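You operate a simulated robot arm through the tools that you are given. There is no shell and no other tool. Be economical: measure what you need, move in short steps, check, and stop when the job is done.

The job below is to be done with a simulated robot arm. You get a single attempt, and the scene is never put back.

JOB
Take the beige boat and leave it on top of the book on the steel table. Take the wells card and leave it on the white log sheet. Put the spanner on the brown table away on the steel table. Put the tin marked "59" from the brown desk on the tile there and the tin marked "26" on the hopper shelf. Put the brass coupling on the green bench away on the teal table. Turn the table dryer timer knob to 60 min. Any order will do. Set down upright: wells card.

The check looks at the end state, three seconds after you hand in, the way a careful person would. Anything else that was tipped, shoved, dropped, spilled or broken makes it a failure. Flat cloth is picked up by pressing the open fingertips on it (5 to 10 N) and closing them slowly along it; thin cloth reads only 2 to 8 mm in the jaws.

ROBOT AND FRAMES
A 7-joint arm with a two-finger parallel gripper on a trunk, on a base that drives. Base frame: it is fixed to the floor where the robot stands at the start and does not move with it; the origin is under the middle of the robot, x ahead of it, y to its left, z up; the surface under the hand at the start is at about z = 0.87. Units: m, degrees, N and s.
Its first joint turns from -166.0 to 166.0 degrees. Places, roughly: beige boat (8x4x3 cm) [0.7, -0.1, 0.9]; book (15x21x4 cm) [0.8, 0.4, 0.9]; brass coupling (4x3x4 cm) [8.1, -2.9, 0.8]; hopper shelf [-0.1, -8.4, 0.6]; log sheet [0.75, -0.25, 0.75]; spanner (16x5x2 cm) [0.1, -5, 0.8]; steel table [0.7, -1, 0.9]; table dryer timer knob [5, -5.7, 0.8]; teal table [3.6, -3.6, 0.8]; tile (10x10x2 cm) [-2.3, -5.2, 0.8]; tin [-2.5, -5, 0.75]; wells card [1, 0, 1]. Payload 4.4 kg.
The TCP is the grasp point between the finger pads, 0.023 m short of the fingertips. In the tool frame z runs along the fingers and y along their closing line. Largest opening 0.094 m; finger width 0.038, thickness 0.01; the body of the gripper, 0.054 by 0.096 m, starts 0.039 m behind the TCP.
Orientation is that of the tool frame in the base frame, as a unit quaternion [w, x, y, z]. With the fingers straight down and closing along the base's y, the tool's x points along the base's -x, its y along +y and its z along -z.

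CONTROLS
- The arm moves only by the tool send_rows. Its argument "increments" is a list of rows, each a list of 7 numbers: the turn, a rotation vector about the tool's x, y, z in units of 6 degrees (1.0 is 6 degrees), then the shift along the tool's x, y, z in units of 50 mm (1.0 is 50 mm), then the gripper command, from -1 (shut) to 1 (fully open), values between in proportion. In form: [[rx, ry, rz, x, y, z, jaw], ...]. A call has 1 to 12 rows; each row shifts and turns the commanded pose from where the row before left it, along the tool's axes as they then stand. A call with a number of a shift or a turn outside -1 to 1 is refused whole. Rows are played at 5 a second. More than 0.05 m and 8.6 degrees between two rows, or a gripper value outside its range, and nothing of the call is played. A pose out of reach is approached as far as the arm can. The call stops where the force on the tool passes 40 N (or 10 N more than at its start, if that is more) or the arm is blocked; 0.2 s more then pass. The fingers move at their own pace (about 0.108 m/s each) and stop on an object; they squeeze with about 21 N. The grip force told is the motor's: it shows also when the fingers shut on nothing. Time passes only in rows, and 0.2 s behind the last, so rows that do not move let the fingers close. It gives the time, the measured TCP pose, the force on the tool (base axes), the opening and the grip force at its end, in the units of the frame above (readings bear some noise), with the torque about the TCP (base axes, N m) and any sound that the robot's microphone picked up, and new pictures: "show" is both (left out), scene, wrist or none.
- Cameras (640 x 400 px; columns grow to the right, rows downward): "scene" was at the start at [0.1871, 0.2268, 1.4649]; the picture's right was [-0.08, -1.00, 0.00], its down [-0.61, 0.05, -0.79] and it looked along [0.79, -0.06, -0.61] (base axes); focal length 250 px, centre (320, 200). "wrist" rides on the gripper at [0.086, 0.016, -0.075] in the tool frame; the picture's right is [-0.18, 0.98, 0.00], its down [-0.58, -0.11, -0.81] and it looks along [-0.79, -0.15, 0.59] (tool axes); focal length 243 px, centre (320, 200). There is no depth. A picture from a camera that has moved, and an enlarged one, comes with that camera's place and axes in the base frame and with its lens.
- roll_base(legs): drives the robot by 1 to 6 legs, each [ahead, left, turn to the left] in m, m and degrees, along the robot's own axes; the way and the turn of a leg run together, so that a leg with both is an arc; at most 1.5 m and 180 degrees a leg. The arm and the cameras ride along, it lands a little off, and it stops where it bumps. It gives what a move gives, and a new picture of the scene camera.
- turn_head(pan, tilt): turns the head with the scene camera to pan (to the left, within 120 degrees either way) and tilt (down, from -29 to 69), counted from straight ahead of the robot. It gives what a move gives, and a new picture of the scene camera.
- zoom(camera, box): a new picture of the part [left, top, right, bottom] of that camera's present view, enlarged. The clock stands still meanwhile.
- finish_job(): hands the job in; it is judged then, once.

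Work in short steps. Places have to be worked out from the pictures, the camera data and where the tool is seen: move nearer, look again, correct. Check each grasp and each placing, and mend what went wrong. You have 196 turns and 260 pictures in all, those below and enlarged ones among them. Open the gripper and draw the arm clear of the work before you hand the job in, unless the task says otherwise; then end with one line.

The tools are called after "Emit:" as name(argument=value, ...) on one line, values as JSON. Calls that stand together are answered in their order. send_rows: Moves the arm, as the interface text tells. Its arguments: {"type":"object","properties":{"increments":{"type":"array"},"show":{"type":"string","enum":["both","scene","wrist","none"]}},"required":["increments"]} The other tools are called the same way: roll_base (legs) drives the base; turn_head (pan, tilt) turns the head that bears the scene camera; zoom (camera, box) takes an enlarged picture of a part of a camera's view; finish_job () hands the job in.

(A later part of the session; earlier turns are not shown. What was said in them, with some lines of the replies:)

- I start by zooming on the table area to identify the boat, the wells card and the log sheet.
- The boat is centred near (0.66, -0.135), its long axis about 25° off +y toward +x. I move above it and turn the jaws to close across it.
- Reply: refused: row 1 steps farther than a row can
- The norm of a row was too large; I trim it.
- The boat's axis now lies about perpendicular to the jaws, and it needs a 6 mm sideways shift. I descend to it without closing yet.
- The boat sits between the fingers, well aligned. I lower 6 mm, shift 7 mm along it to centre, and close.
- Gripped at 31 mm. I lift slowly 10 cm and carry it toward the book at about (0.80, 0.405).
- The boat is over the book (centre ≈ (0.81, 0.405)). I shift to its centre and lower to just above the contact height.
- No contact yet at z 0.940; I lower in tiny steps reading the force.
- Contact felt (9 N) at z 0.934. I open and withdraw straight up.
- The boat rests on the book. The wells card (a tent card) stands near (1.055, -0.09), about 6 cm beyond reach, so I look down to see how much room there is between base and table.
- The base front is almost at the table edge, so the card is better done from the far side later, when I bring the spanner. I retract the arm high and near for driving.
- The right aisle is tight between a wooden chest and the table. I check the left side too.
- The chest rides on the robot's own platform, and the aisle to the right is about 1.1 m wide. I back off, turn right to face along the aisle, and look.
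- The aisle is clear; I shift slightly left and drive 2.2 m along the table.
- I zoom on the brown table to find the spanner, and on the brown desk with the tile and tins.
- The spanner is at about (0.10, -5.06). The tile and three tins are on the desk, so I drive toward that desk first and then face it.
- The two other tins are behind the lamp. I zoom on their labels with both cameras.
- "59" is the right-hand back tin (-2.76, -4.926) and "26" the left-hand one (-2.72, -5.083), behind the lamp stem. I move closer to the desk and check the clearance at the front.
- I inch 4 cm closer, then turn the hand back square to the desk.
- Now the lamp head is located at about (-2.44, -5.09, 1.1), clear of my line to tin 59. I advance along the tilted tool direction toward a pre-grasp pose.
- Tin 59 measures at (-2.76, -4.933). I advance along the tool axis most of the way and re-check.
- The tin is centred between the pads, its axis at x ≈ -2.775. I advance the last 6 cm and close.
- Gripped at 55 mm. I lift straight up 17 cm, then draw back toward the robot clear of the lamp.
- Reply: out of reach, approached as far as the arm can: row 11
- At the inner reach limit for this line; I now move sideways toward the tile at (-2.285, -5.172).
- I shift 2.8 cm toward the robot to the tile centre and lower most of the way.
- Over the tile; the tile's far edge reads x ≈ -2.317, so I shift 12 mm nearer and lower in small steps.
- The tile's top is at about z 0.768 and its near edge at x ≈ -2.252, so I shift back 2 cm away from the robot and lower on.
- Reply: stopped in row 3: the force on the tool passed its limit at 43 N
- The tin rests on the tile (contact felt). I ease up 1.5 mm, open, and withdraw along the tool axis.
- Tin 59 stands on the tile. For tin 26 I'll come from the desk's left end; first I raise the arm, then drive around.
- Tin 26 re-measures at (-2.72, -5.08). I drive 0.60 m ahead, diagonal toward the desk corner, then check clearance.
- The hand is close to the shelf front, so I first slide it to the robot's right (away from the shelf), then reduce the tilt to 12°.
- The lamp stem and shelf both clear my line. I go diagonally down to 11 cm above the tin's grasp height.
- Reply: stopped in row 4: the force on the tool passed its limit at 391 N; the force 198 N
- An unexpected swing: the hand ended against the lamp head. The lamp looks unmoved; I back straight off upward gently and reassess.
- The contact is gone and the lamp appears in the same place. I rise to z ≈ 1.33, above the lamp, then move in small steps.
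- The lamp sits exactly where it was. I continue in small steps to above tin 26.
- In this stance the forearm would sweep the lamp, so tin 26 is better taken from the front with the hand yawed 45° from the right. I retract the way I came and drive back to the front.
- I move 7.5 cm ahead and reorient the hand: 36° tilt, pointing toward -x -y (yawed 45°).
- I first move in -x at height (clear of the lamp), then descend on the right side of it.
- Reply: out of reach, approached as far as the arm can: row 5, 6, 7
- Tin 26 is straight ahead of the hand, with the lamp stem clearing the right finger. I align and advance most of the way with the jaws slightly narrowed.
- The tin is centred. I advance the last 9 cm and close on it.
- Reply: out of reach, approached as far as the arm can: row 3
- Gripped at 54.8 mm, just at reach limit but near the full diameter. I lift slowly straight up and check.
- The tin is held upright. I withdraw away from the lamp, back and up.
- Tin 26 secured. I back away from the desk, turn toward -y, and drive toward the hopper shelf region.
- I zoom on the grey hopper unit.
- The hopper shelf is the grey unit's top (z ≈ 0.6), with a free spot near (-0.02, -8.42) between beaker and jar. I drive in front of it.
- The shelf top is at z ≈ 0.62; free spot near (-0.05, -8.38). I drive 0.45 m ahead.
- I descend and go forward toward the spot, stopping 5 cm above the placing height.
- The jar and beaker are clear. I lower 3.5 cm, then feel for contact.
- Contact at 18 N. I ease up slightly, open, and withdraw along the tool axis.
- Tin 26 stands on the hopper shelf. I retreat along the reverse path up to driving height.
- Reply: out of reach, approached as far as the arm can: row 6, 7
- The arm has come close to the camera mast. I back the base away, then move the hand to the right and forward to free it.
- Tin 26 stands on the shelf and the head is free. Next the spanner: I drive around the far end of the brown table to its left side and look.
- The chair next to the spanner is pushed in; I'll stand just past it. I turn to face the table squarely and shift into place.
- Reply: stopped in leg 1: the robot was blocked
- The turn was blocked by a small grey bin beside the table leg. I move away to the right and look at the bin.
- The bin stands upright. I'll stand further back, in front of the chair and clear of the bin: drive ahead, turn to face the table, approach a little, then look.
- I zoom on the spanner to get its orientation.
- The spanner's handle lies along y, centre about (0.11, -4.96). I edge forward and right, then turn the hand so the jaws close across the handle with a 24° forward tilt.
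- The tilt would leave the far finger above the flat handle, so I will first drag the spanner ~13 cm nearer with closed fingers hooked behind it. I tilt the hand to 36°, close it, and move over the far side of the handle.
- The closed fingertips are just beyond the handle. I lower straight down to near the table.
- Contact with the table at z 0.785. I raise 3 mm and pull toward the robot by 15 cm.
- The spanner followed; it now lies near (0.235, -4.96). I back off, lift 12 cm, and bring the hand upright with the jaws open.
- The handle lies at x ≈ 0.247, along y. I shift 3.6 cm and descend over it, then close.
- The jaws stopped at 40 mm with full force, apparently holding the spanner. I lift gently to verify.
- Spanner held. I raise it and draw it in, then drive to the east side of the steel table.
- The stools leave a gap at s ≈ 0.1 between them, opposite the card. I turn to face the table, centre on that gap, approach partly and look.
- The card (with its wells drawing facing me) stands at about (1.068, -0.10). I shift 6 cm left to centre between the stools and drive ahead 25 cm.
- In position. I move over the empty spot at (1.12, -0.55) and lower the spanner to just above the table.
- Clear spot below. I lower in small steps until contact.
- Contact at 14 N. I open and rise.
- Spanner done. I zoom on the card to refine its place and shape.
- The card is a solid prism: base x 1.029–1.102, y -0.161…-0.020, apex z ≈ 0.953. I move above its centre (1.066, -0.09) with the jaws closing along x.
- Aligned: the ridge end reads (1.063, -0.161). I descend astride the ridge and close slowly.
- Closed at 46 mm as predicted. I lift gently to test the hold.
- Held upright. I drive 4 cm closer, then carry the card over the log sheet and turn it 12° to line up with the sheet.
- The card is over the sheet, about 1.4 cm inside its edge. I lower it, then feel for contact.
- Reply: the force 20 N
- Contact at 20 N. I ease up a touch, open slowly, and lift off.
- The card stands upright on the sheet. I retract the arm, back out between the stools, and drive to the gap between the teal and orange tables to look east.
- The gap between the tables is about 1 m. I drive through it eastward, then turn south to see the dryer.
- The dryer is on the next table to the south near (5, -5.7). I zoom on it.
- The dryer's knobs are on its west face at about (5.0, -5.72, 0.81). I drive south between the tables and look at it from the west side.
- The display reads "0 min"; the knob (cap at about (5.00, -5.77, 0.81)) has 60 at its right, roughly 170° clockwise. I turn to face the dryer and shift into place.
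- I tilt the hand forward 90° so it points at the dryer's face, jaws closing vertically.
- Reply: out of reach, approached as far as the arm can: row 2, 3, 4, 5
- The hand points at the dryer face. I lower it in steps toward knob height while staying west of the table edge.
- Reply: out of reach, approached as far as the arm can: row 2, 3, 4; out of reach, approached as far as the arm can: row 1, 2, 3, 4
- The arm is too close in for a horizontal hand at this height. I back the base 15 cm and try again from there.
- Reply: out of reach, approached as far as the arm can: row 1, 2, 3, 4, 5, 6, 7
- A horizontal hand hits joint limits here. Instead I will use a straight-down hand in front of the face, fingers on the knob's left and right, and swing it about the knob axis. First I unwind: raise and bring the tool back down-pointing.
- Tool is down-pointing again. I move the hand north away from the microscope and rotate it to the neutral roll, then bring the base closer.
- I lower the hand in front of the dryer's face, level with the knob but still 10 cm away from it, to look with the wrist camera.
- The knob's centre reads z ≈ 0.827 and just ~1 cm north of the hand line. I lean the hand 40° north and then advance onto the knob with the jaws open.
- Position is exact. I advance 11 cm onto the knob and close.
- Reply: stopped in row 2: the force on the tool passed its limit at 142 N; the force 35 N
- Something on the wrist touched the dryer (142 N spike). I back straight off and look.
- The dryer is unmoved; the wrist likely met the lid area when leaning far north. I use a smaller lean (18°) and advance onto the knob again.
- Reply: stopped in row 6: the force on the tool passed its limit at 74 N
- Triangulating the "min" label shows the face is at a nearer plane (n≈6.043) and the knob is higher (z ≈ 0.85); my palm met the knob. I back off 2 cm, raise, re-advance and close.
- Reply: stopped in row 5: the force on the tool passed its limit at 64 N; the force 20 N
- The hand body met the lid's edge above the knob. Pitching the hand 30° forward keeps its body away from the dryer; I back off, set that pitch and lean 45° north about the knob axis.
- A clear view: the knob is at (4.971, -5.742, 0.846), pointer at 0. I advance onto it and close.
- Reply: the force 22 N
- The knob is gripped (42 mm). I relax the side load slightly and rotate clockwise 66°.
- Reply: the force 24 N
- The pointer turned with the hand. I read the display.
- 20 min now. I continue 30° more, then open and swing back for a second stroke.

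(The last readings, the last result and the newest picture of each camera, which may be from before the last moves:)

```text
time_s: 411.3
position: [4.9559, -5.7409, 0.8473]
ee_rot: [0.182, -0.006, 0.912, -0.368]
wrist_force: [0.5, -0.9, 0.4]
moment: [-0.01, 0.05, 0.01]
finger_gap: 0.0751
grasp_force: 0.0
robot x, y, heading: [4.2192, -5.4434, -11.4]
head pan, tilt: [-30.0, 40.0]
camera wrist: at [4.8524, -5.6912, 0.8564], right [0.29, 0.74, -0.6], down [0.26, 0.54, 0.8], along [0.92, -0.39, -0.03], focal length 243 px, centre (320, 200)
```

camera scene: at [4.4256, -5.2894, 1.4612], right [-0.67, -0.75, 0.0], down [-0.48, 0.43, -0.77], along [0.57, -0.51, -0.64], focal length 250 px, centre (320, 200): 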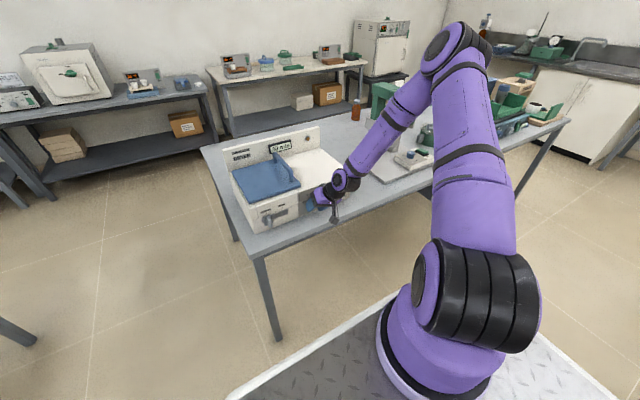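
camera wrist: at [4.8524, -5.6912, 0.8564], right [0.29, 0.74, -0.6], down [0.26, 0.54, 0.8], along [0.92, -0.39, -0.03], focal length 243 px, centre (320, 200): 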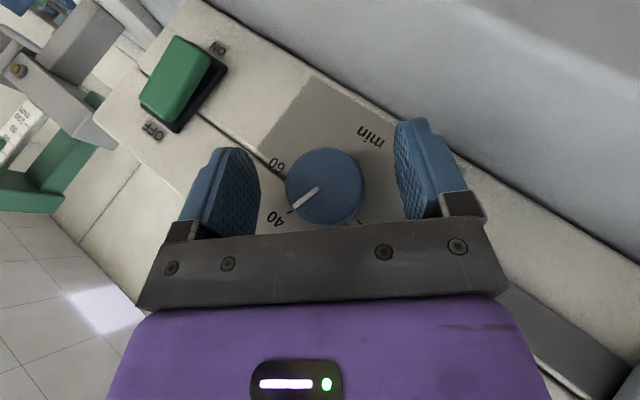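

The pointer now sits at 40. I grip again and turn 45° more, then check the pointer and display.

Emit:
send_rows(increments=[[0, 0, 0, 0, 0, 0, 0], [0, 0, 0, 0, -0.04, 0, -0.6], [0, 0, 0, 0, 0, 0, -1], [0, 0, 0, 0, 0, 0, -1], [-0.885, -0.026, 0.465, 0, 0, 0, -1], [-0.885, -0.026, 0.465, 0, 0, 0, -1], [-0.885, -0.026, 0.465, 0, 0, 0, -1], [-0.885, -0.026, 0.465, 0, 0, 0, -1], [-0.885, -0.026, 0.465, 0, 0, 0, -1], [-0.885, -0.026, 0.465, 0, 0, 0, -1], [-0.885, -0.026, 0.465, 0, 0, 0, -1], [-0.443, -0.013, 0.233, 0, 0, 0, -1]], show="wrist")

Emit:
zoom(camera="scene", box=[220, 125, 340, 200])

```text
time_s: 413.9
position: [4.9563, -5.7426, 0.8482]
ee_rot: [0.242, 0.091, 0.966, 0.003]
wrist_force: [8.7, 17.1, -13.4]
moment: [0.11, 0.49, -0.11]
finger_gap: 0.0417
grasp_force: 45.2
robot x, y, heading: [4.2182, -5.4424, -11.7]
head pan, tilt: [-30.0, 40.0]
camera wrist: at [4.8493, -5.707, 0.8733], right [0.33, 0.93, 0.14], down [0.11, -0.18, 0.98], along [0.94, -0.31, -0.16], focal length 243 px, centre (320, 200)
```

wrist: 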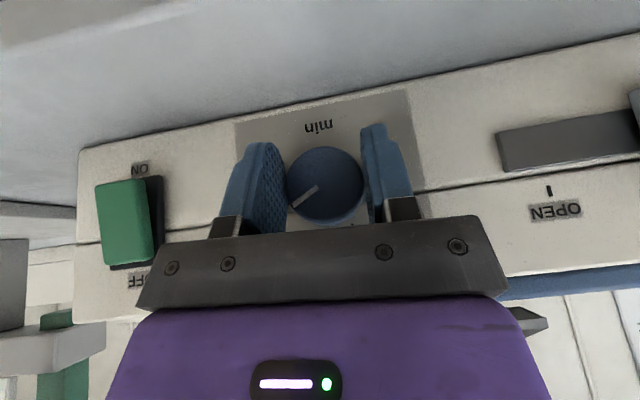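

```text
5.33 times, centred on (280, 162) of scene
camera zoom: at [4.4269, -5.2884, 1.4609], right [-0.67, -0.75, 0.0], down [-0.48, 0.43, -0.77], along [0.57, -0.51, -0.64], focal length 1332 px, centre (533, 400)
```

zoom: 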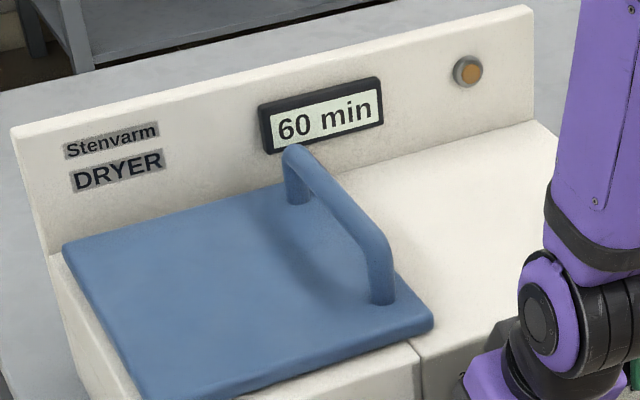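

Display reads 60 min. I open, back straight off, and check the pointer.

Emit:
send_rows(increments=[[0, 0, 0, 0, 0, 0, -0.3], [0, 0, 0, 0, 0, 0, 0.6], [0, 0, 0, 0, 0, 0, 0.6], [0, 0, 0, 0.5, 0, -0.27, 0.6], [0, 0, 0, 0.8, 0, -0.42, 0.6], [0, 0, 0, 0.8, 0, -0.42, 0.6], [0, 0, 0, 0, 0, 0, 0.6]], show="wrist")

```text
time_s: 415.5
position: [4.8403, -5.7227, 0.8475]
ee_rot: [0.241, 0.091, 0.966, 0.003]
wrist_force: [-1.0, 0.4, -0.7]
moment: [-0.02, 0.03, -0.01]
finger_gap: 0.075
grasp_force: 0.0
robot x, y, heading: [4.2149, -5.4427, -11.5]
head pan, tilt: [-30.0, 40.0]
camera wrist: at [4.7329, -5.6877, 0.8743], right [0.33, 0.93, 0.13], down [0.11, -0.18, 0.98], along [0.94, -0.31, -0.16], focal length 243 px, centre (320, 200)
```

wrist: 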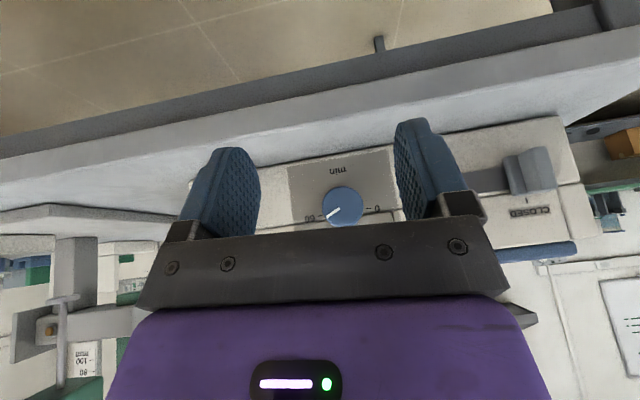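

Emit:
zoom(camera="wrist", box=[280, 150, 410, 235])

```text
4.71 times, centred on (345, 192) of wrist
camera zoom: at [4.7329, -5.6877, 0.8743], right [0.33, 0.93, 0.13], down [0.11, -0.18, 0.98], along [0.94, -0.31, -0.16], focal length 1142 px, centre (202, 235)
```

zoom: 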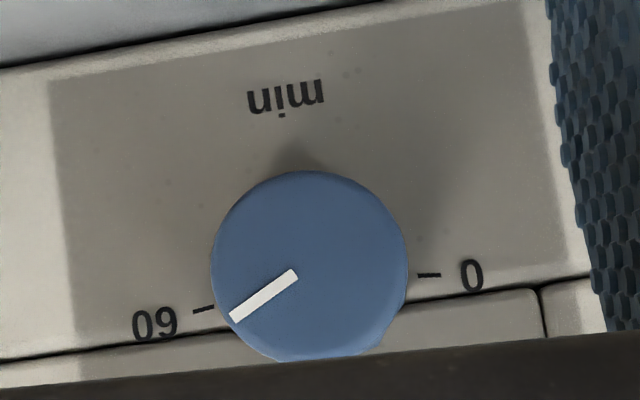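

The pointer is still about 26° short of the 60 tick. I go back on, grip, and turn that much further.

Emit:
send_rows(increments=[[0, 0, 0, -0.8, 0, 0.42, 0.6], [0, 0, 0, -0.8, 0, 0.42, 0.6], [0, 0, 0, -0.5, 0, 0.27, 0.6], [0, 0, 0, 0, 0, 0, 0], [0, 0, 0, 0, 0, 0, -1], [0, 0, 0, 0, 0, 0, -1], [-0.885, -0.026, 0.465, 0, 0, 0, -1], [-0.885, -0.026, 0.465, 0, 0, 0, -1], [-0.885, -0.026, 0.465, 0, 0, 0, -1], [-0.885, -0.026, 0.465, 0, 0, 0, -1], [-0.295, -0.009, 0.155, 0, 0, 0, -1], [0, 0, 0, 0, 0, 0, -1]], show="none")

Emit:
send_rows(increments=[[0, 0, 0, 0, 0, 0, -0.3], [0, 0, 0, 0, 0, 0, 0.6], [0, 0, 0, 0, 0, 0, 0.6], [0, 0, 0, 0.5, 0, -0.27, 0.6], [0, 0, 0, 0.8, 0, -0.42, 0.6], [0, 0, 0, 0.8, 0, -0.42, 0.6], [0, 0, 0, 0.8, 0, -0.42, 0.6], [0, 0, 0, 0, 0, 0, 0.6]], show="wrist")

Emit:
zoom(camera="wrist", box=[270, 140, 410, 230])

Emit:
zoom(camera="scene", box=[230, 130, 350, 230])

```text
time_s: 418.1
position: [4.9556, -5.7443, 0.8478]
ee_rot: [0.26, 0.143, 0.929, 0.22]
wrist_force: [13.6, 1.6, -10.7]
moment: [-0.67, 0.11, -0.38]
finger_gap: 0.0417
grasp_force: 45.1
robot x, y, heading: [4.2177, -5.4392, -11.7]
head pan, tilt: [-30.0, 40.0]
```

```text
time_s: 419.9
position: [4.7946, -5.7139, 0.8463]
ee_rot: [0.26, 0.142, 0.93, 0.219]
wrist_force: [-0.1, 0.3, 0.6]
moment: [-0.01, 0.0, -0.01]
finger_gap: 0.0754
grasp_force: 0.1
robot x, y, heading: [4.2183, -5.4411, -11.8]
head pan, tilt: [-30.0, 40.0]
camera wrist: at [4.6841, -5.6911, 0.874], right [0.3, 0.78, 0.55], down [0.02, -0.58, 0.81], along [0.95, -0.23, -0.19], focal length 243 px, centre (320, 200)
```

wrist: 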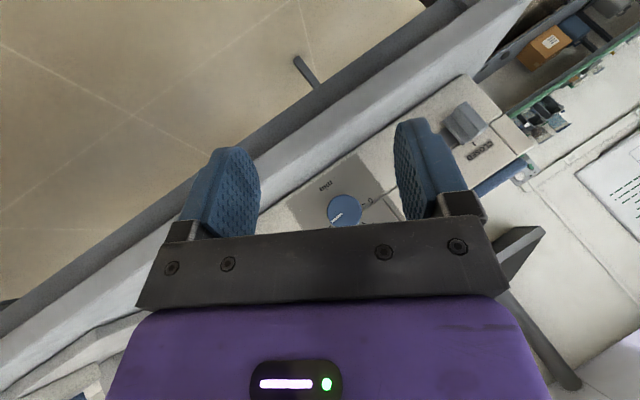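

```text
4.44 times, centred on (340, 185) of wrist
camera zoom: at [4.6841, -5.6911, 0.874], right [0.3, 0.78, 0.55], down [0.02, -0.58, 0.81], along [0.95, -0.23, -0.19], focal length 1078 px, centre (231, 267)
```

zoom: 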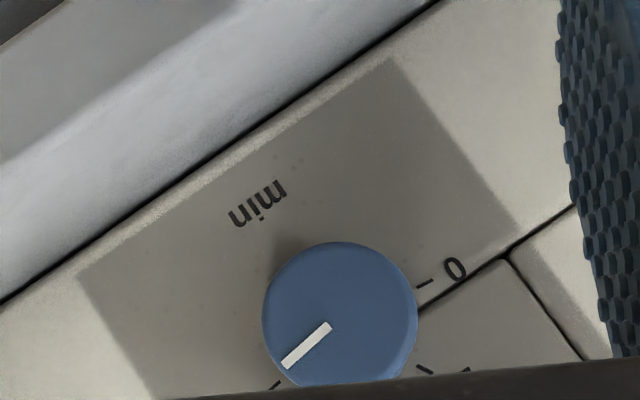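

```text
4.00 times, centred on (290, 180) of scene
camera zoom: at [4.4262, -5.289, 1.461], right [-0.67, -0.75, 0.0], down [-0.48, 0.43, -0.77], along [0.57, -0.51, -0.64], focal length 999 px, centre (440, 280)
```

zoom: 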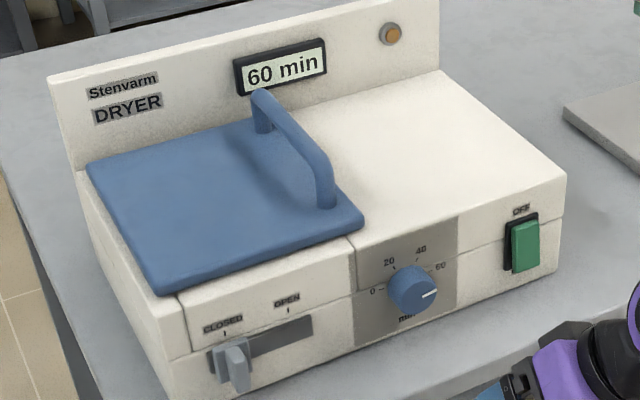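

The pointer is on the 60 tick and the display reads 60 min. I return the hand to plain down-pointing and raise it.

Emit:
send_rows(increments=[[0.85, 0.025, -0.447, 0, 0, 0, 0.8], [0.85, 0.025, -0.447, 0, 0, 0, 0.8], [0.85, 0.025, -0.447, 0, 0, 0, 0.8], [0.85, 0.025, -0.447, 0, 0, 0, 0.8], [0.85, 0.025, -0.447, 0, 0, 0, 0.8], [0, 1, 0, 0, 0, 0, 1], [0, 1, 0, 0, 0, 0, 1], [0, 1, 0, 0, 0, 0, 1], [0, 1, 0, 0, 0, 0, 1], [0, 1, 0, 0, 0, 0, 1], [0, 0, 0, 0, 0, -0.9, 1], [0, 0, 0, 0, 0, -0.9, 1]], show="none")

Emit:
send_rows(increments=[[0, 0, 0, 0, 0, -0.9, 1], [0, 0, 0, 0, 0, -0.9, 1], [0, 0, 0, 0, 0, -0.9, 1], [0, 0, 0, 0, 0, -0.9, 1], [0, 0, 0, 0, 0, -0.9, 1], [0, 0, 0, 0, 0, -0.9, 1], [0, 0, 0, 0, 0, 0, 1]], show="none")

Emit:
turn_head(pan=55, tilt=22)

```text
time_s: 422.5
position: [4.7995, -5.7158, 0.9357]
ee_rot: [-0.02, 0.088, 0.996, 0.001]
wrist_force: [0.3, -0.4, -0.6]
moment: [0.05, 0.02, 0.02]
finger_gap: 0.094
grasp_force: 0.1
robot x, y, heading: [4.2161, -5.4419, -11.9]
head pan, tilt: [-30.0, 40.0]
```

```text
time_s: 424.1
position: [4.8102, -5.7159, 1.2063]
ee_rot: [-0.02, 0.088, 0.996, 0.002]
wrist_force: [0.0, 0.0, -0.1]
moment: [0.0, 0.03, 0.02]
finger_gap: 0.0939
grasp_force: 0.0
robot x, y, heading: [4.2147, -5.44, -11.8]
head pan, tilt: [-30.0, 40.0]
```

```text
time_s: 425.7
position: [4.8104, -5.7154, 1.2049]
ee_rot: [-0.019, 0.087, 0.996, 0.002]
wrist_force: [-0.5, -0.3, -0.3]
moment: [0.01, 0.0, 0.0]
finger_gap: 0.0943
grasp_force: 0.1
robot x, y, heading: [4.2179, -5.4379, -11.8]
head pan, tilt: [55.0, 22.0]
camera scene: at [4.4303, -5.1687, 1.4892], right [0.69, -0.73, 0.0], down [-0.27, -0.26, -0.93], along [0.68, 0.64, -0.37], focal length 250 px, centre (320, 200)
```

scene: 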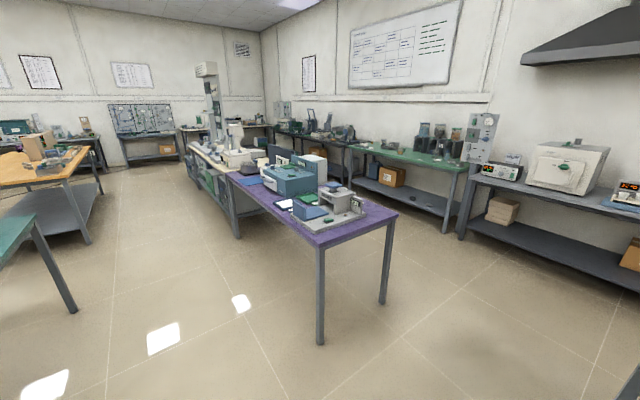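

Now the brass coupling. I drive around the purple bench into the aisle in front of the green bench.

Emit:
roll_base(legs=[[0, 0.63, 0], [1.0, 0, 0], [0.9, 0, 0], [0, 1.3, 0], [0, 1.1, 0]])

Emit:
turn_head(pan=20, tilt=25)

```text
time_s: 449.7
position: [7.2996, -3.1487, 1.2055]
ee_rot: [-0.019, 0.088, 0.996, 0.002]
wrist_force: [0.6, -0.5, 0.3]
moment: [0.01, 0.01, -0.02]
finger_gap: 0.0942
grasp_force: 0.0
robot x, y, heading: [6.7068, -2.8755, -11.6]
head pan, tilt: [55.0, 22.0]
camera scene: at [6.9208, -2.6021, 1.4892], right [0.68, -0.73, 0.0], down [-0.27, -0.26, -0.93], along [0.68, 0.63, -0.37], focal length 250 px, centre (320, 200)
```

scene: 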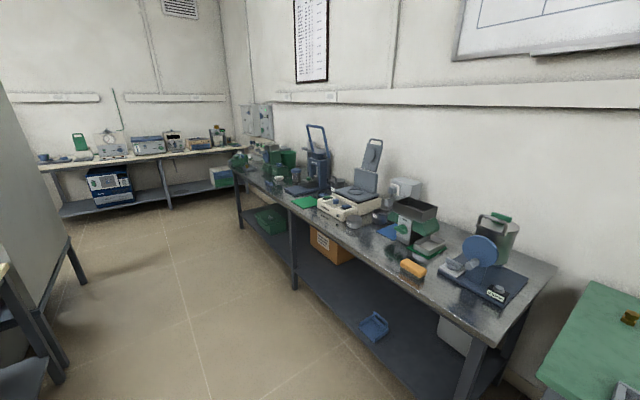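

```text
time_s: 450.7
position: [7.2987, -3.1491, 1.205]
ee_rot: [-0.019, 0.09, 0.996, 0.001]
wrist_force: [-0.2, 0.7, -0.5]
moment: [0.03, 0.01, -0.02]
finger_gap: 0.0941
grasp_force: 0.1
robot x, y, heading: [6.7057, -2.8729, -11.9]
head pan, tilt: [20.0, 25.0]
camera scene: at [6.9443, -2.6524, 1.4844], right [0.14, -0.99, 0.0], down [-0.42, -0.06, -0.91], along [0.9, 0.13, -0.42], focal length 250 px, centre (320, 200)
```

scene: 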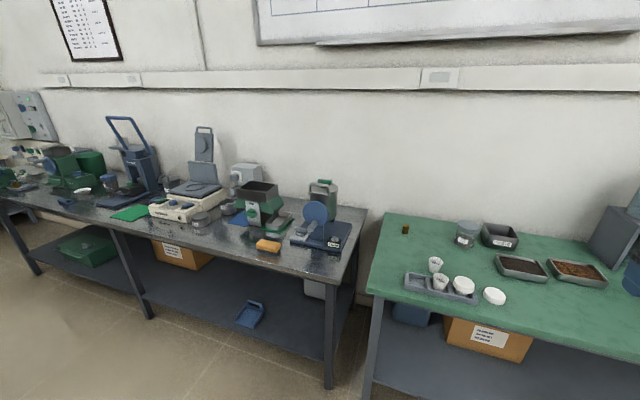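

The brass coupling is at about (8.07, -2.925) on the green bench. I drive 0.47 m ahead and zoom on it.

Emit:
roll_base(legs=[[0.47, 0, 0]])

Emit:
zoom(camera="wrist", box=[0, 0, 640, 400])

```text
time_s: 453.5
position: [7.7554, -3.2439, 1.2055]
ee_rot: [-0.019, 0.089, 0.996, 0.002]
wrist_force: [0.3, -0.1, 0.1]
moment: [-0.02, -0.01, -0.02]
finger_gap: 0.0942
grasp_force: 0.1
robot x, y, heading: [7.1602, -2.9703, -11.8]
head pan, tilt: [20.0, 25.0]
camera scene: at [7.4, -2.7478, 1.4843], right [0.14, -0.99, 0.0], down [-0.42, -0.06, -0.91], along [0.9, 0.13, -0.42], focal length 250 px, centre (320, 200)
```

scene: 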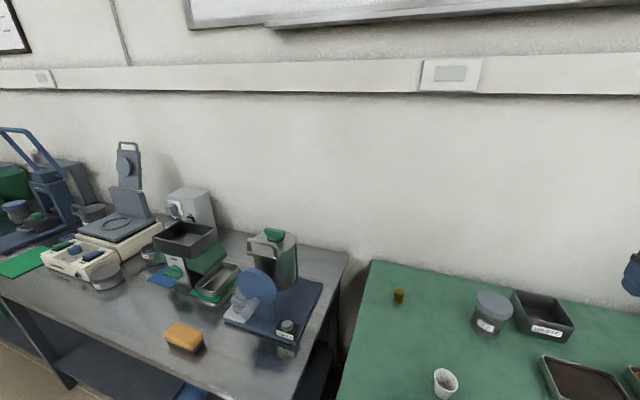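

```text
1.00 times, centred on (320, 200) of wrist (not enlarged: the box is as wide or as high as the picture)
camera zoom: at [7.6752, -3.213, 1.2825], right [0.36, 0.93, -0.01], down [0.58, -0.22, 0.78], along [0.73, -0.28, -0.62], focal length 243 px, centre (320, 200)
```

zoom: 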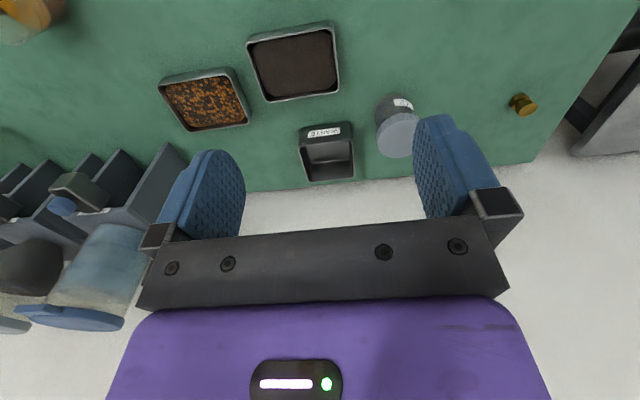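

Both cameras agree: coupling centre (8.073, -2.923, ~0.82). I zoom on it for its shape.

Emit:
zoom(camera="wrist", box=[490, 80, 554, 120])

Emit:
zoom(camera="scene", box=[366, 276, 430, 316])

```text
10.00 times, centred on (522, 100) of wrist
camera zoom: at [7.6752, -3.213, 1.2825], right [0.36, 0.93, -0.01], down [0.58, -0.22, 0.78], along [0.73, -0.28, -0.62], focal length 2426 px, centre (-1700, 1200)
```

zoom: 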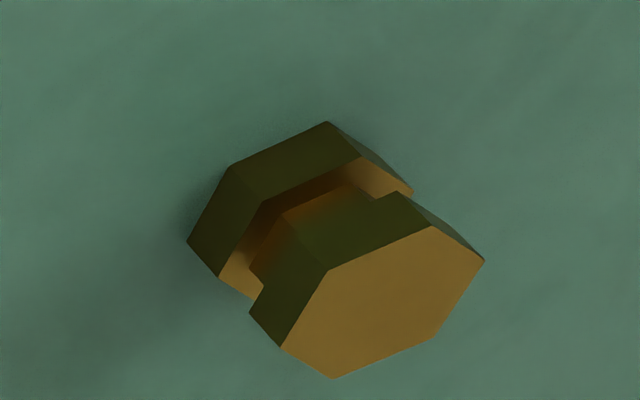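

```text
10.00 times, centred on (398, 296) of scene
camera zoom: at [7.4, -2.7478, 1.4843], right [0.14, -0.99, 0.0], down [-0.42, -0.06, -0.91], along [0.9, 0.13, -0.42], focal length 2498 px, centre (-460, -760)
```

zoom: 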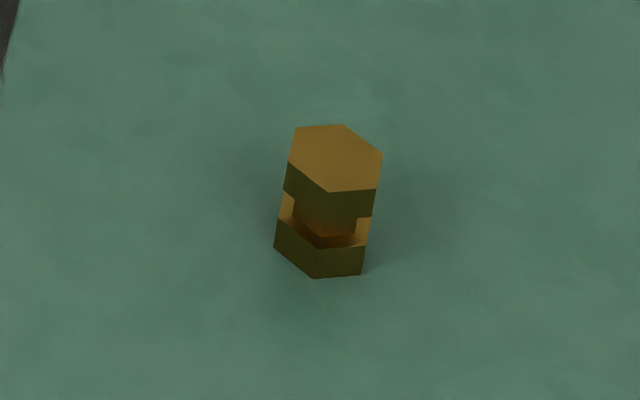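

It is a hex spool standing upright, its flats aligned with my neutral jaws. I move over it and part-way down.

Emit:
send_rows(increments=[[0, 0, 0, -0.6, 0.78, 0, 1], [0, 0, 0, -0.6, 0.78, 0, 1], [0, 0, 0, -0.6, 0.78, 0, 1], [0, 0, 0, -0.6, 0.78, 0, 1], [0, 0, 0, -0.6, 0.78, 0, 1], [0, 0, 0, -0.6, 0.78, 0, 1], [0, 0, 0, -0.6, 0.78, 0, 1], [0, 0, 0, -0.6, 0.78, 0, 1], [0, 0, 0, -0.64, 1.2e-05, 0.7, 1], [0, 0, 0, 0, 0.61, 0.75, 1], [0, 0, 0, 0, 0.6, 0.75, 1], [0, 0, 0, 0, 0, 0.9, 1]], show="both")

```text
time_s: 456.1
position: [8.0824, -2.9253, 1.0409]
ee_rot: [-0.02, 0.088, 0.996, 0.002]
wrist_force: [-0.1, -0.1, 0.6]
moment: [0.04, 0.0, 0.01]
finger_gap: 0.0941
grasp_force: 0.0
robot x, y, heading: [7.1628, -2.9676, -11.8]
head pan, tilt: [20.0, 25.0]
camera scene: at [7.3996, -2.7478, 1.4844], right [0.14, -0.99, 0.0], down [-0.42, -0.06, -0.91], along [0.9, 0.13, -0.42], focal length 250 px, centre (320, 200)
camera wrist: at [8.002, -2.8943, 1.1184], right [0.36, 0.93, -0.01], down [0.58, -0.22, 0.78], along [0.73, -0.28, -0.62], focal length 243 px, centre (320, 200)
```

scene: 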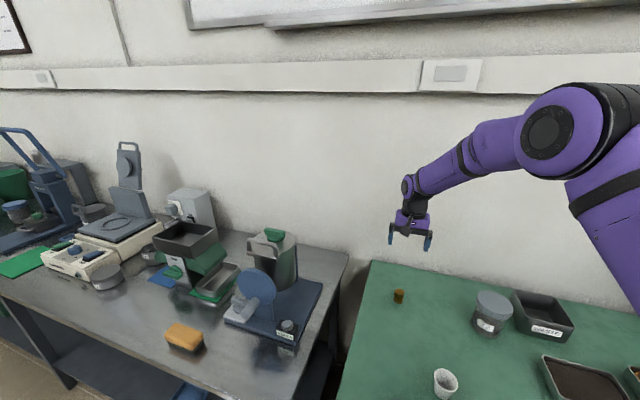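
wrist: 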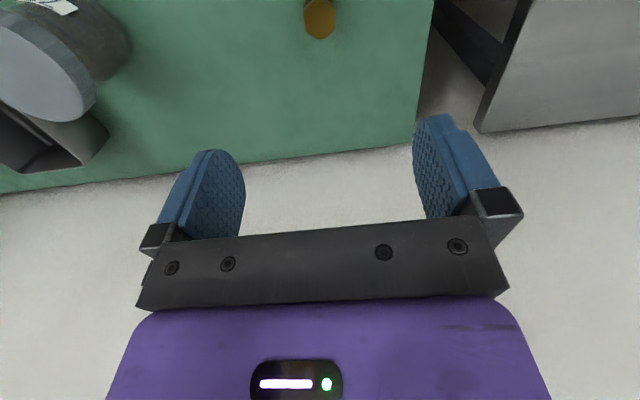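

The coupling top reads (8.070, -2.921); the slight hand tilt will bring me onto it. I descend and close.

Emit:
send_rows(increments=[[0, 0, 0, 0.05, 0.04, 0.85, 1], [0, 0, 0, 0, 0, 0.85, 1], [0, 0, 0, 0, 0, 0.85, 1], [0, 0, 0, 0, 0, 0.85, 1], [0, 0, 0, 0, 0, 0.8, 1], [0, 0, 0, 0, 0, 0, 0.5], [0, 0, 0, 0, 0, 0, 0], [0, 0, 0, 0, 0, 0, -0.6], [0, 0, 0, 0, 0, 0, -1], [0, 0, 0, 0, 0, 0, -1]], show="wrist")

```text
time_s: 458.3
position: [8.0721, -2.9216, 0.8307]
ee_rot: [-0.02, 0.089, 0.996, 0.001]
wrist_force: [0.0, -0.1, -0.1]
moment: [-0.01, -0.01, 0.03]
finger_gap: 0.0332
grasp_force: 21.1
robot x, y, heading: [7.161, -2.9694, -11.6]
head pan, tilt: [20.0, 25.0]
camera wrist: at [7.9914, -2.8895, 0.9074], right [0.36, 0.93, -0.01], down [0.58, -0.22, 0.78], along [0.73, -0.28, -0.62], focal length 243 px, centre (320, 200)
```

wrist: 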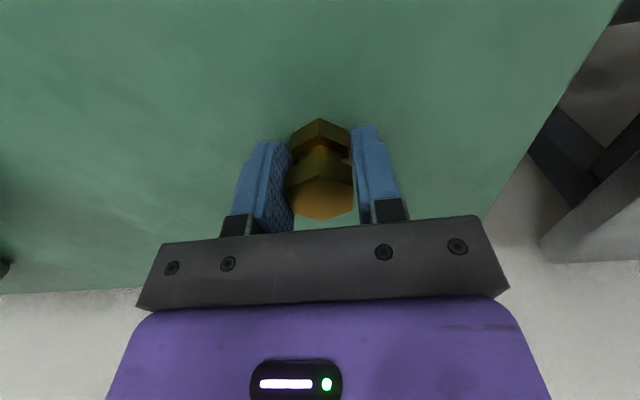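

Gripped at 33 mm. I lift it high, draw it in, and drive back around to the east side of the teal table.

Emit:
send_rows(increments=[[0, 0, 0, 0, 0, -0.5, -1], [0, 0, 0, 0, 0, -0.9, -1], [0, 0, 0, 0, 0, -0.9, -1], [0, 0, 0, 0, 0, -0.9, -1], [0, 0, 0, 0.4, -0.4, -0.8, -1], [0, 0, 0, 0.5, -0.5, -0.65, -1], [0, 0, 0, 0.5, -0.5, -0.65, -1], [0, 0, 0, 0.5, -0.5, -0.65, -1], [0, 0, 0, 0.6, -0.6, -0.5, -1], [0, 0, 0, 0.6, -0.6, -0.4, -1], [0, 0, 0, 0, 0, 0, -1]], show="wrist")

Emit:
roll_base(legs=[[-0.5, 0, 0], [0, -1.2, 0], [0, -1.2, 0], [-1.0, 0, 0], [-0.85, 0, 0], [0, 0, 180]])

```text
time_s: 460.7
position: [7.9074, -3.0478, 1.1798]
ee_rot: [-0.02, 0.088, 0.996, 0.001]
wrist_force: [-0.5, 0.7, -2.1]
moment: [0.01, 0.02, -0.02]
finger_gap: 0.0332
grasp_force: 20.6
robot x, y, heading: [7.1626, -2.9703, -12.1]
head pan, tilt: [20.0, 25.0]
camera wrist: at [7.8266, -3.017, 1.2563], right [0.36, 0.93, -0.01], down [0.58, -0.22, 0.78], along [0.73, -0.28, -0.62], focal length 243 px, centre (320, 200)
```

wrist: 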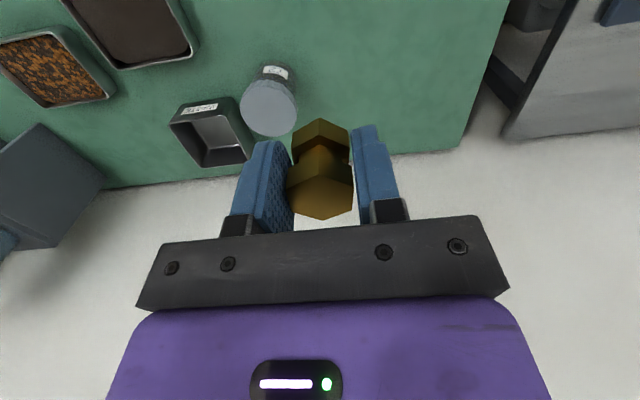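

```text
time_s: 491.3
position: [3.6316, -4.7969, 1.1784]
ee_rot: [0.002, 0.996, -0.091, 0.019]
wrist_force: [-0.6, 0.0, -1.3]
moment: [-0.03, -0.02, 0.06]
finger_gap: 0.0293
grasp_force: 21.2
robot x, y, heading: [4.3741, -4.883, 167.9]
head pan, tilt: [20.0, 25.0]
camera scene: at [4.1379, -5.1025, 1.4843], right [-0.14, 0.99, 0.0], down [0.42, 0.06, -0.91], along [-0.9, -0.12, -0.42], focal length 250 px, centre (320, 200)
```

scene: 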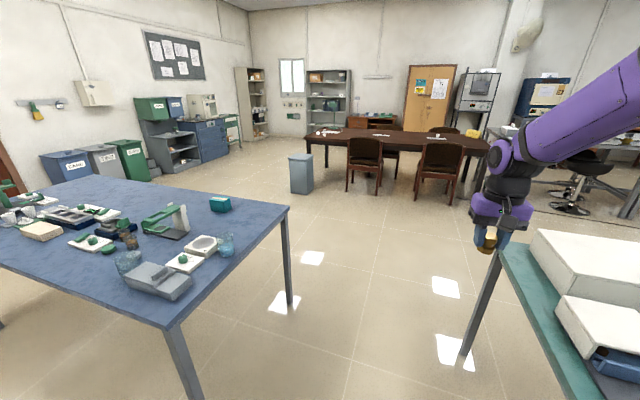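

The coupling is still held. I strafe north along the teal table and look at its top for a free spot.

Emit:
roll_base(legs=[[0, -1.2, 0.6]])

Emit:
turn_head(pan=-5, tilt=42)

```text
time_s: 497.3
position: [3.8782, -3.63, 1.1799]
ee_rot: [0.002, 0.996, -0.088, 0.019]
wrist_force: [-0.4, 0.0, -1.9]
moment: [-0.04, -0.02, 0.01]
finger_gap: 0.0292
grasp_force: 21.0
robot x, y, heading: [4.6228, -3.7055, 168.5]
head pan, tilt: [20.0, 25.0]
camera scene: at [4.3865, -3.9319, 1.4843], right [-0.14, 0.99, 0.0], down [0.42, 0.06, -0.91], along [-0.9, -0.13, -0.42], focal length 250 px, centre (320, 200)
```

scene: 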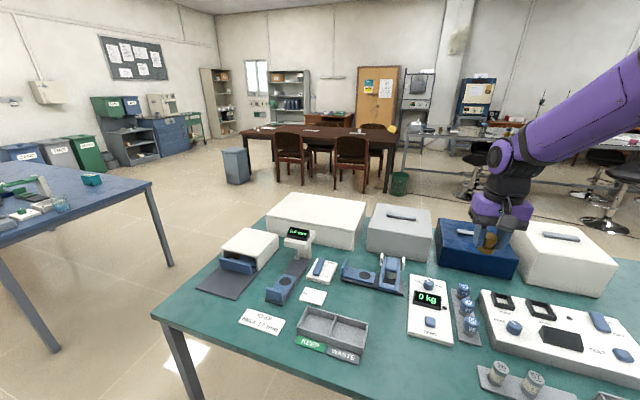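

```text
time_s: 498.2
position: [3.8783, -3.6309, 1.1784]
ee_rot: [0.002, 0.996, -0.088, 0.019]
wrist_force: [-0.5, 0.4, -1.7]
moment: [-0.01, 0.0, 0.02]
finger_gap: 0.0292
grasp_force: 21.1
robot x, y, heading: [4.6205, -3.7093, 168.5]
head pan, tilt: [-5.0, 42.0]
camera scene: at [4.3975, -3.8947, 1.4581], right [0.29, 0.96, 0.0], down [0.64, -0.19, -0.74], along [-0.71, 0.21, -0.67], focal length 250 px, centre (320, 200)
```

scene: 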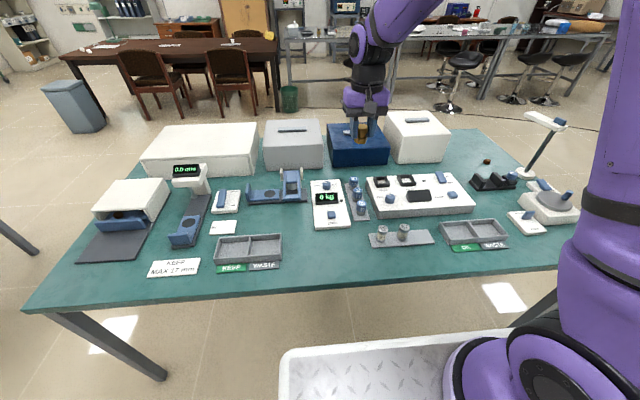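

There is a free strip between the KEEP/WASTE tray and the sample holder, at about (3.936, -3.732). I move over it and lower partway.

Emit:
send_rows(increments=[[0, 0, 0, 0.417, 0.597, 0, -1], [0, 0, 0, 0.417, 0.597, 0, -1], [0, 0, 0, 0.417, 0.597, 0, -1], [0, 0, 0, 0, 0, 0.9, -1], [0, 0, 0, 0, 0, 0.9, -1], [0, 0, 0, 0, 0, 0.9, -1], [0, 0, 0, 0, 0, 0.9, -1], [0, 0, 0, 0, 0, 0.9, -1], [0, 0, 0, 0, 0, 0.6, -1], [0, 0, 0, 0, 0, 0.4, -1], [0, 0, 0, 0, 0, 0, -1]], show="both")

```text
time_s: 500.6
position: [3.935, -3.7307, 0.9071]
ee_rot: [0.002, 0.996, -0.088, 0.019]
wrist_force: [0.1, 0.7, -1.7]
moment: [0.02, 0.03, 0.01]
finger_gap: 0.0293
grasp_force: 21.1
robot x, y, heading: [4.624, -3.7084, 168.5]
head pan, tilt: [-5.0, 42.0]
camera scene: at [4.3976, -3.8947, 1.4581], right [0.29, 0.96, 0.0], down [0.64, -0.19, -0.74], along [-0.71, 0.21, -0.67], focal length 250 px, centre (320, 200)
camera wrist: at [4.0137, -3.7607, 0.984], right [-0.35, -0.94, -0.01], down [-0.58, 0.21, 0.78], along [-0.73, 0.28, -0.62], focal length 243 px, centre (320, 200)
```

scene: 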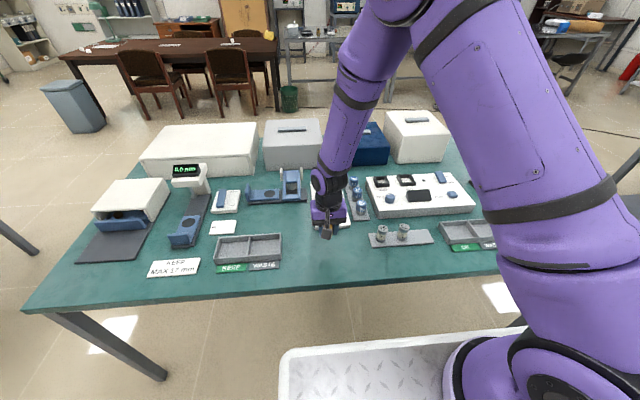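
wrist: 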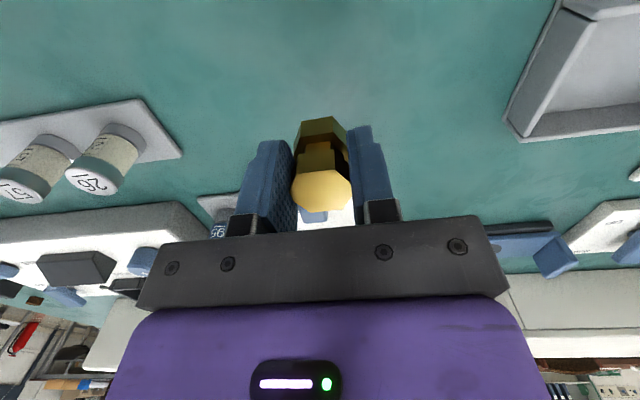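

Clear underneath. I lower to near contact, then feel.

Emit:
send_rows(increments=[[0, 0, 0, 0, 0, 0.5, -1], [0, 0, 0, 0, 0, 0.4, -1], [0, 0, 0, 0, 0, 0.2, -1], [0, 0, 0, 0, 0, 0.08, -1], [0, 0, 0, 0, 0, 0.06, -1], [0, 0, 0, 0, 0, 0, -1]], show="none")

Emit:
send_rows(increments=[[0, 0, 0, 0, 0, 0.06, -1], [0, 0, 0, 0, 0, 0.04, -1], [0, 0, 0, 0, 0, 0, -1]], show="wrist")

```text
time_s: 502.0
position: [3.9367, -3.7326, 0.8462]
ee_rot: [0.001, 0.996, -0.088, 0.019]
wrist_force: [0.9, -0.4, -1.6]
moment: [0.0, -0.03, -0.02]
finger_gap: 0.0292
grasp_force: 21.0
robot x, y, heading: [4.6267, -3.706, 168.5]
head pan, tilt: [-5.0, 42.0]
```

```text
time_s: 502.8
position: [3.9363, -3.732, 0.84]
ee_rot: [0.002, 0.996, -0.089, 0.019]
wrist_force: [0.0, -0.1, -0.8]
moment: [-0.02, -0.04, -0.01]
finger_gap: 0.0294
grasp_force: 21.2
robot x, y, heading: [4.6209, -3.7105, 168.5]
head pan, tilt: [-5.0, 42.0]
camera wrist: at [4.0159, -3.7614, 0.9169], right [-0.35, -0.94, -0.01], down [-0.58, 0.21, 0.78], along [-0.73, 0.28, -0.62], focal length 243 px, centre (320, 200)
```

wrist: 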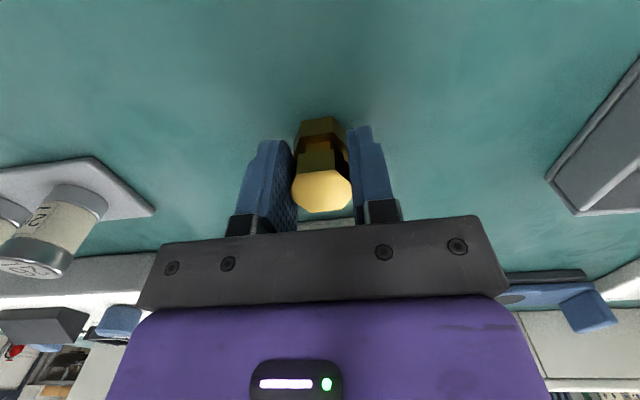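

Emit:
send_rows(increments=[[0, 0, 0, 0, 0, 0.05, -1], [0, 0, 0, 0, 0, 0.05, -1], [0, 0, 0, 0, 0, 0, -1]], show="none")

Emit:
send_rows(increments=[[0, 0, 0, 0, 0, 0.04, -1], [0, 0, 0, 0, 0, 0.03, -1], [0, 0, 0, 0, 0, 0, -1]], show="none")

```text
time_s: 503.6
position: [3.9367, -3.7327, 0.8351]
ee_rot: [0.002, 0.996, -0.088, 0.019]
wrist_force: [1.1, 2.2, 18.2]
moment: [0.09, 0.02, 0.01]
finger_gap: 0.0293
grasp_force: 21.0
robot x, y, heading: [4.6279, -3.7076, 168.3]
head pan, tilt: [-5.0, 42.0]
```

```text
time_s: 504.4
position: [3.9379, -3.7307, 0.8322]
ee_rot: [0.002, 0.996, -0.088, 0.019]
wrist_force: [-1.6, 1.6, 18.1]
moment: [0.1, 0.14, 0.0]
finger_gap: 0.0291
grasp_force: 20.9
robot x, y, heading: [4.6214, -3.7057, 168.5]
head pan, tilt: [-5.0, 42.0]
```

Contact felt. I ease up slightly, open, and lift off, then view the result.

Emit:
send_rows(increments=[[0, 0, 0, 0, 0, -0.03, -1], [0, 0, 0, 0, 0, 0, 0], [0, 0, 0, 0, 0, 0, 0.5], [0, 0, 0, 0, 0, 0, 0.5], [0, 0, 0, 0, 0, -0.4, 0.5], [0, 0, 0, 0, 0, -0.8, 0.7], [0, 0, 0, 0, 0, -0.9, 1], [0, 0, 0, 0, 0, -0.9, 1], [0, 0, 0, 0, 0, -0.9, 1], [0, 0, 0, 0, 0, -0.9, 1], [0, 0, 0, 0, 0, -0.9, 1], [0, 0, 0, 0, 0, -0.9, 1]], show="both")

```text
time_s: 507.0
position: [3.9236, -3.7305, 1.1634]
ee_rot: [0.002, 0.996, -0.088, 0.02]
wrist_force: [0.2, -0.2, -0.2]
moment: [0.0, -0.04, -0.02]
finger_gap: 0.0941
grasp_force: 0.0
robot x, y, heading: [4.6214, -3.7069, 168.3]
head pan, tilt: [-5.0, 42.0]
camera scene: at [4.3971, -3.8948, 1.458], right [0.29, 0.96, 0.0], down [0.64, -0.19, -0.74], along [-0.71, 0.21, -0.67], focal length 250 px, centre (320, 200)
camera wrist: at [4.0026, -3.7604, 1.2399], right [-0.35, -0.94, -0.01], down [-0.58, 0.21, 0.78], along [-0.73, 0.28, -0.62], focal length 243 px, centre (320, 200)
```

scene: 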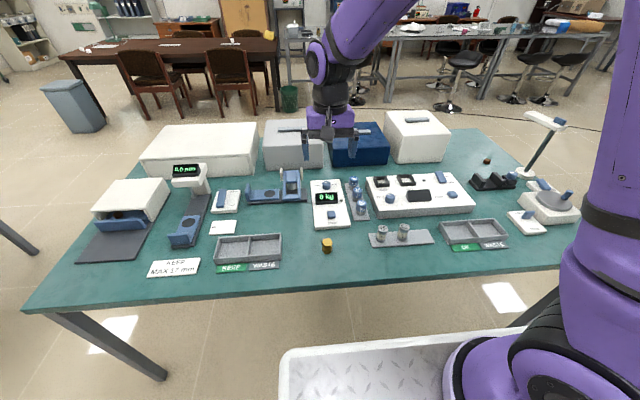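
wrist: 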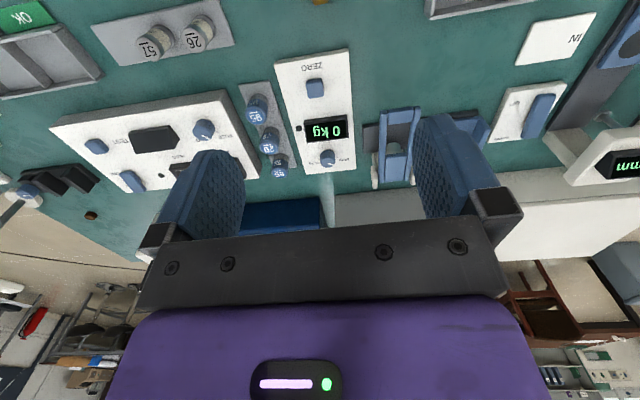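

The coupling stands on the teal table, the arm is open and clear of the work, and all placements were checked as they were made. I hand the job in.

Emit:
finish_job()

```text
The job is handed in.
```

I did all seven tasks and handed the job in. I checked each placing by camera as it was made, and the dryer display and pointer read 60 min. The hand bumped the lamp on the brown desk and the dryer once or more each, and the base was once blocked by the grey bin by the brown table. All three looked upright and in place afterwards, though I had no earlier picture of the bin to compare.
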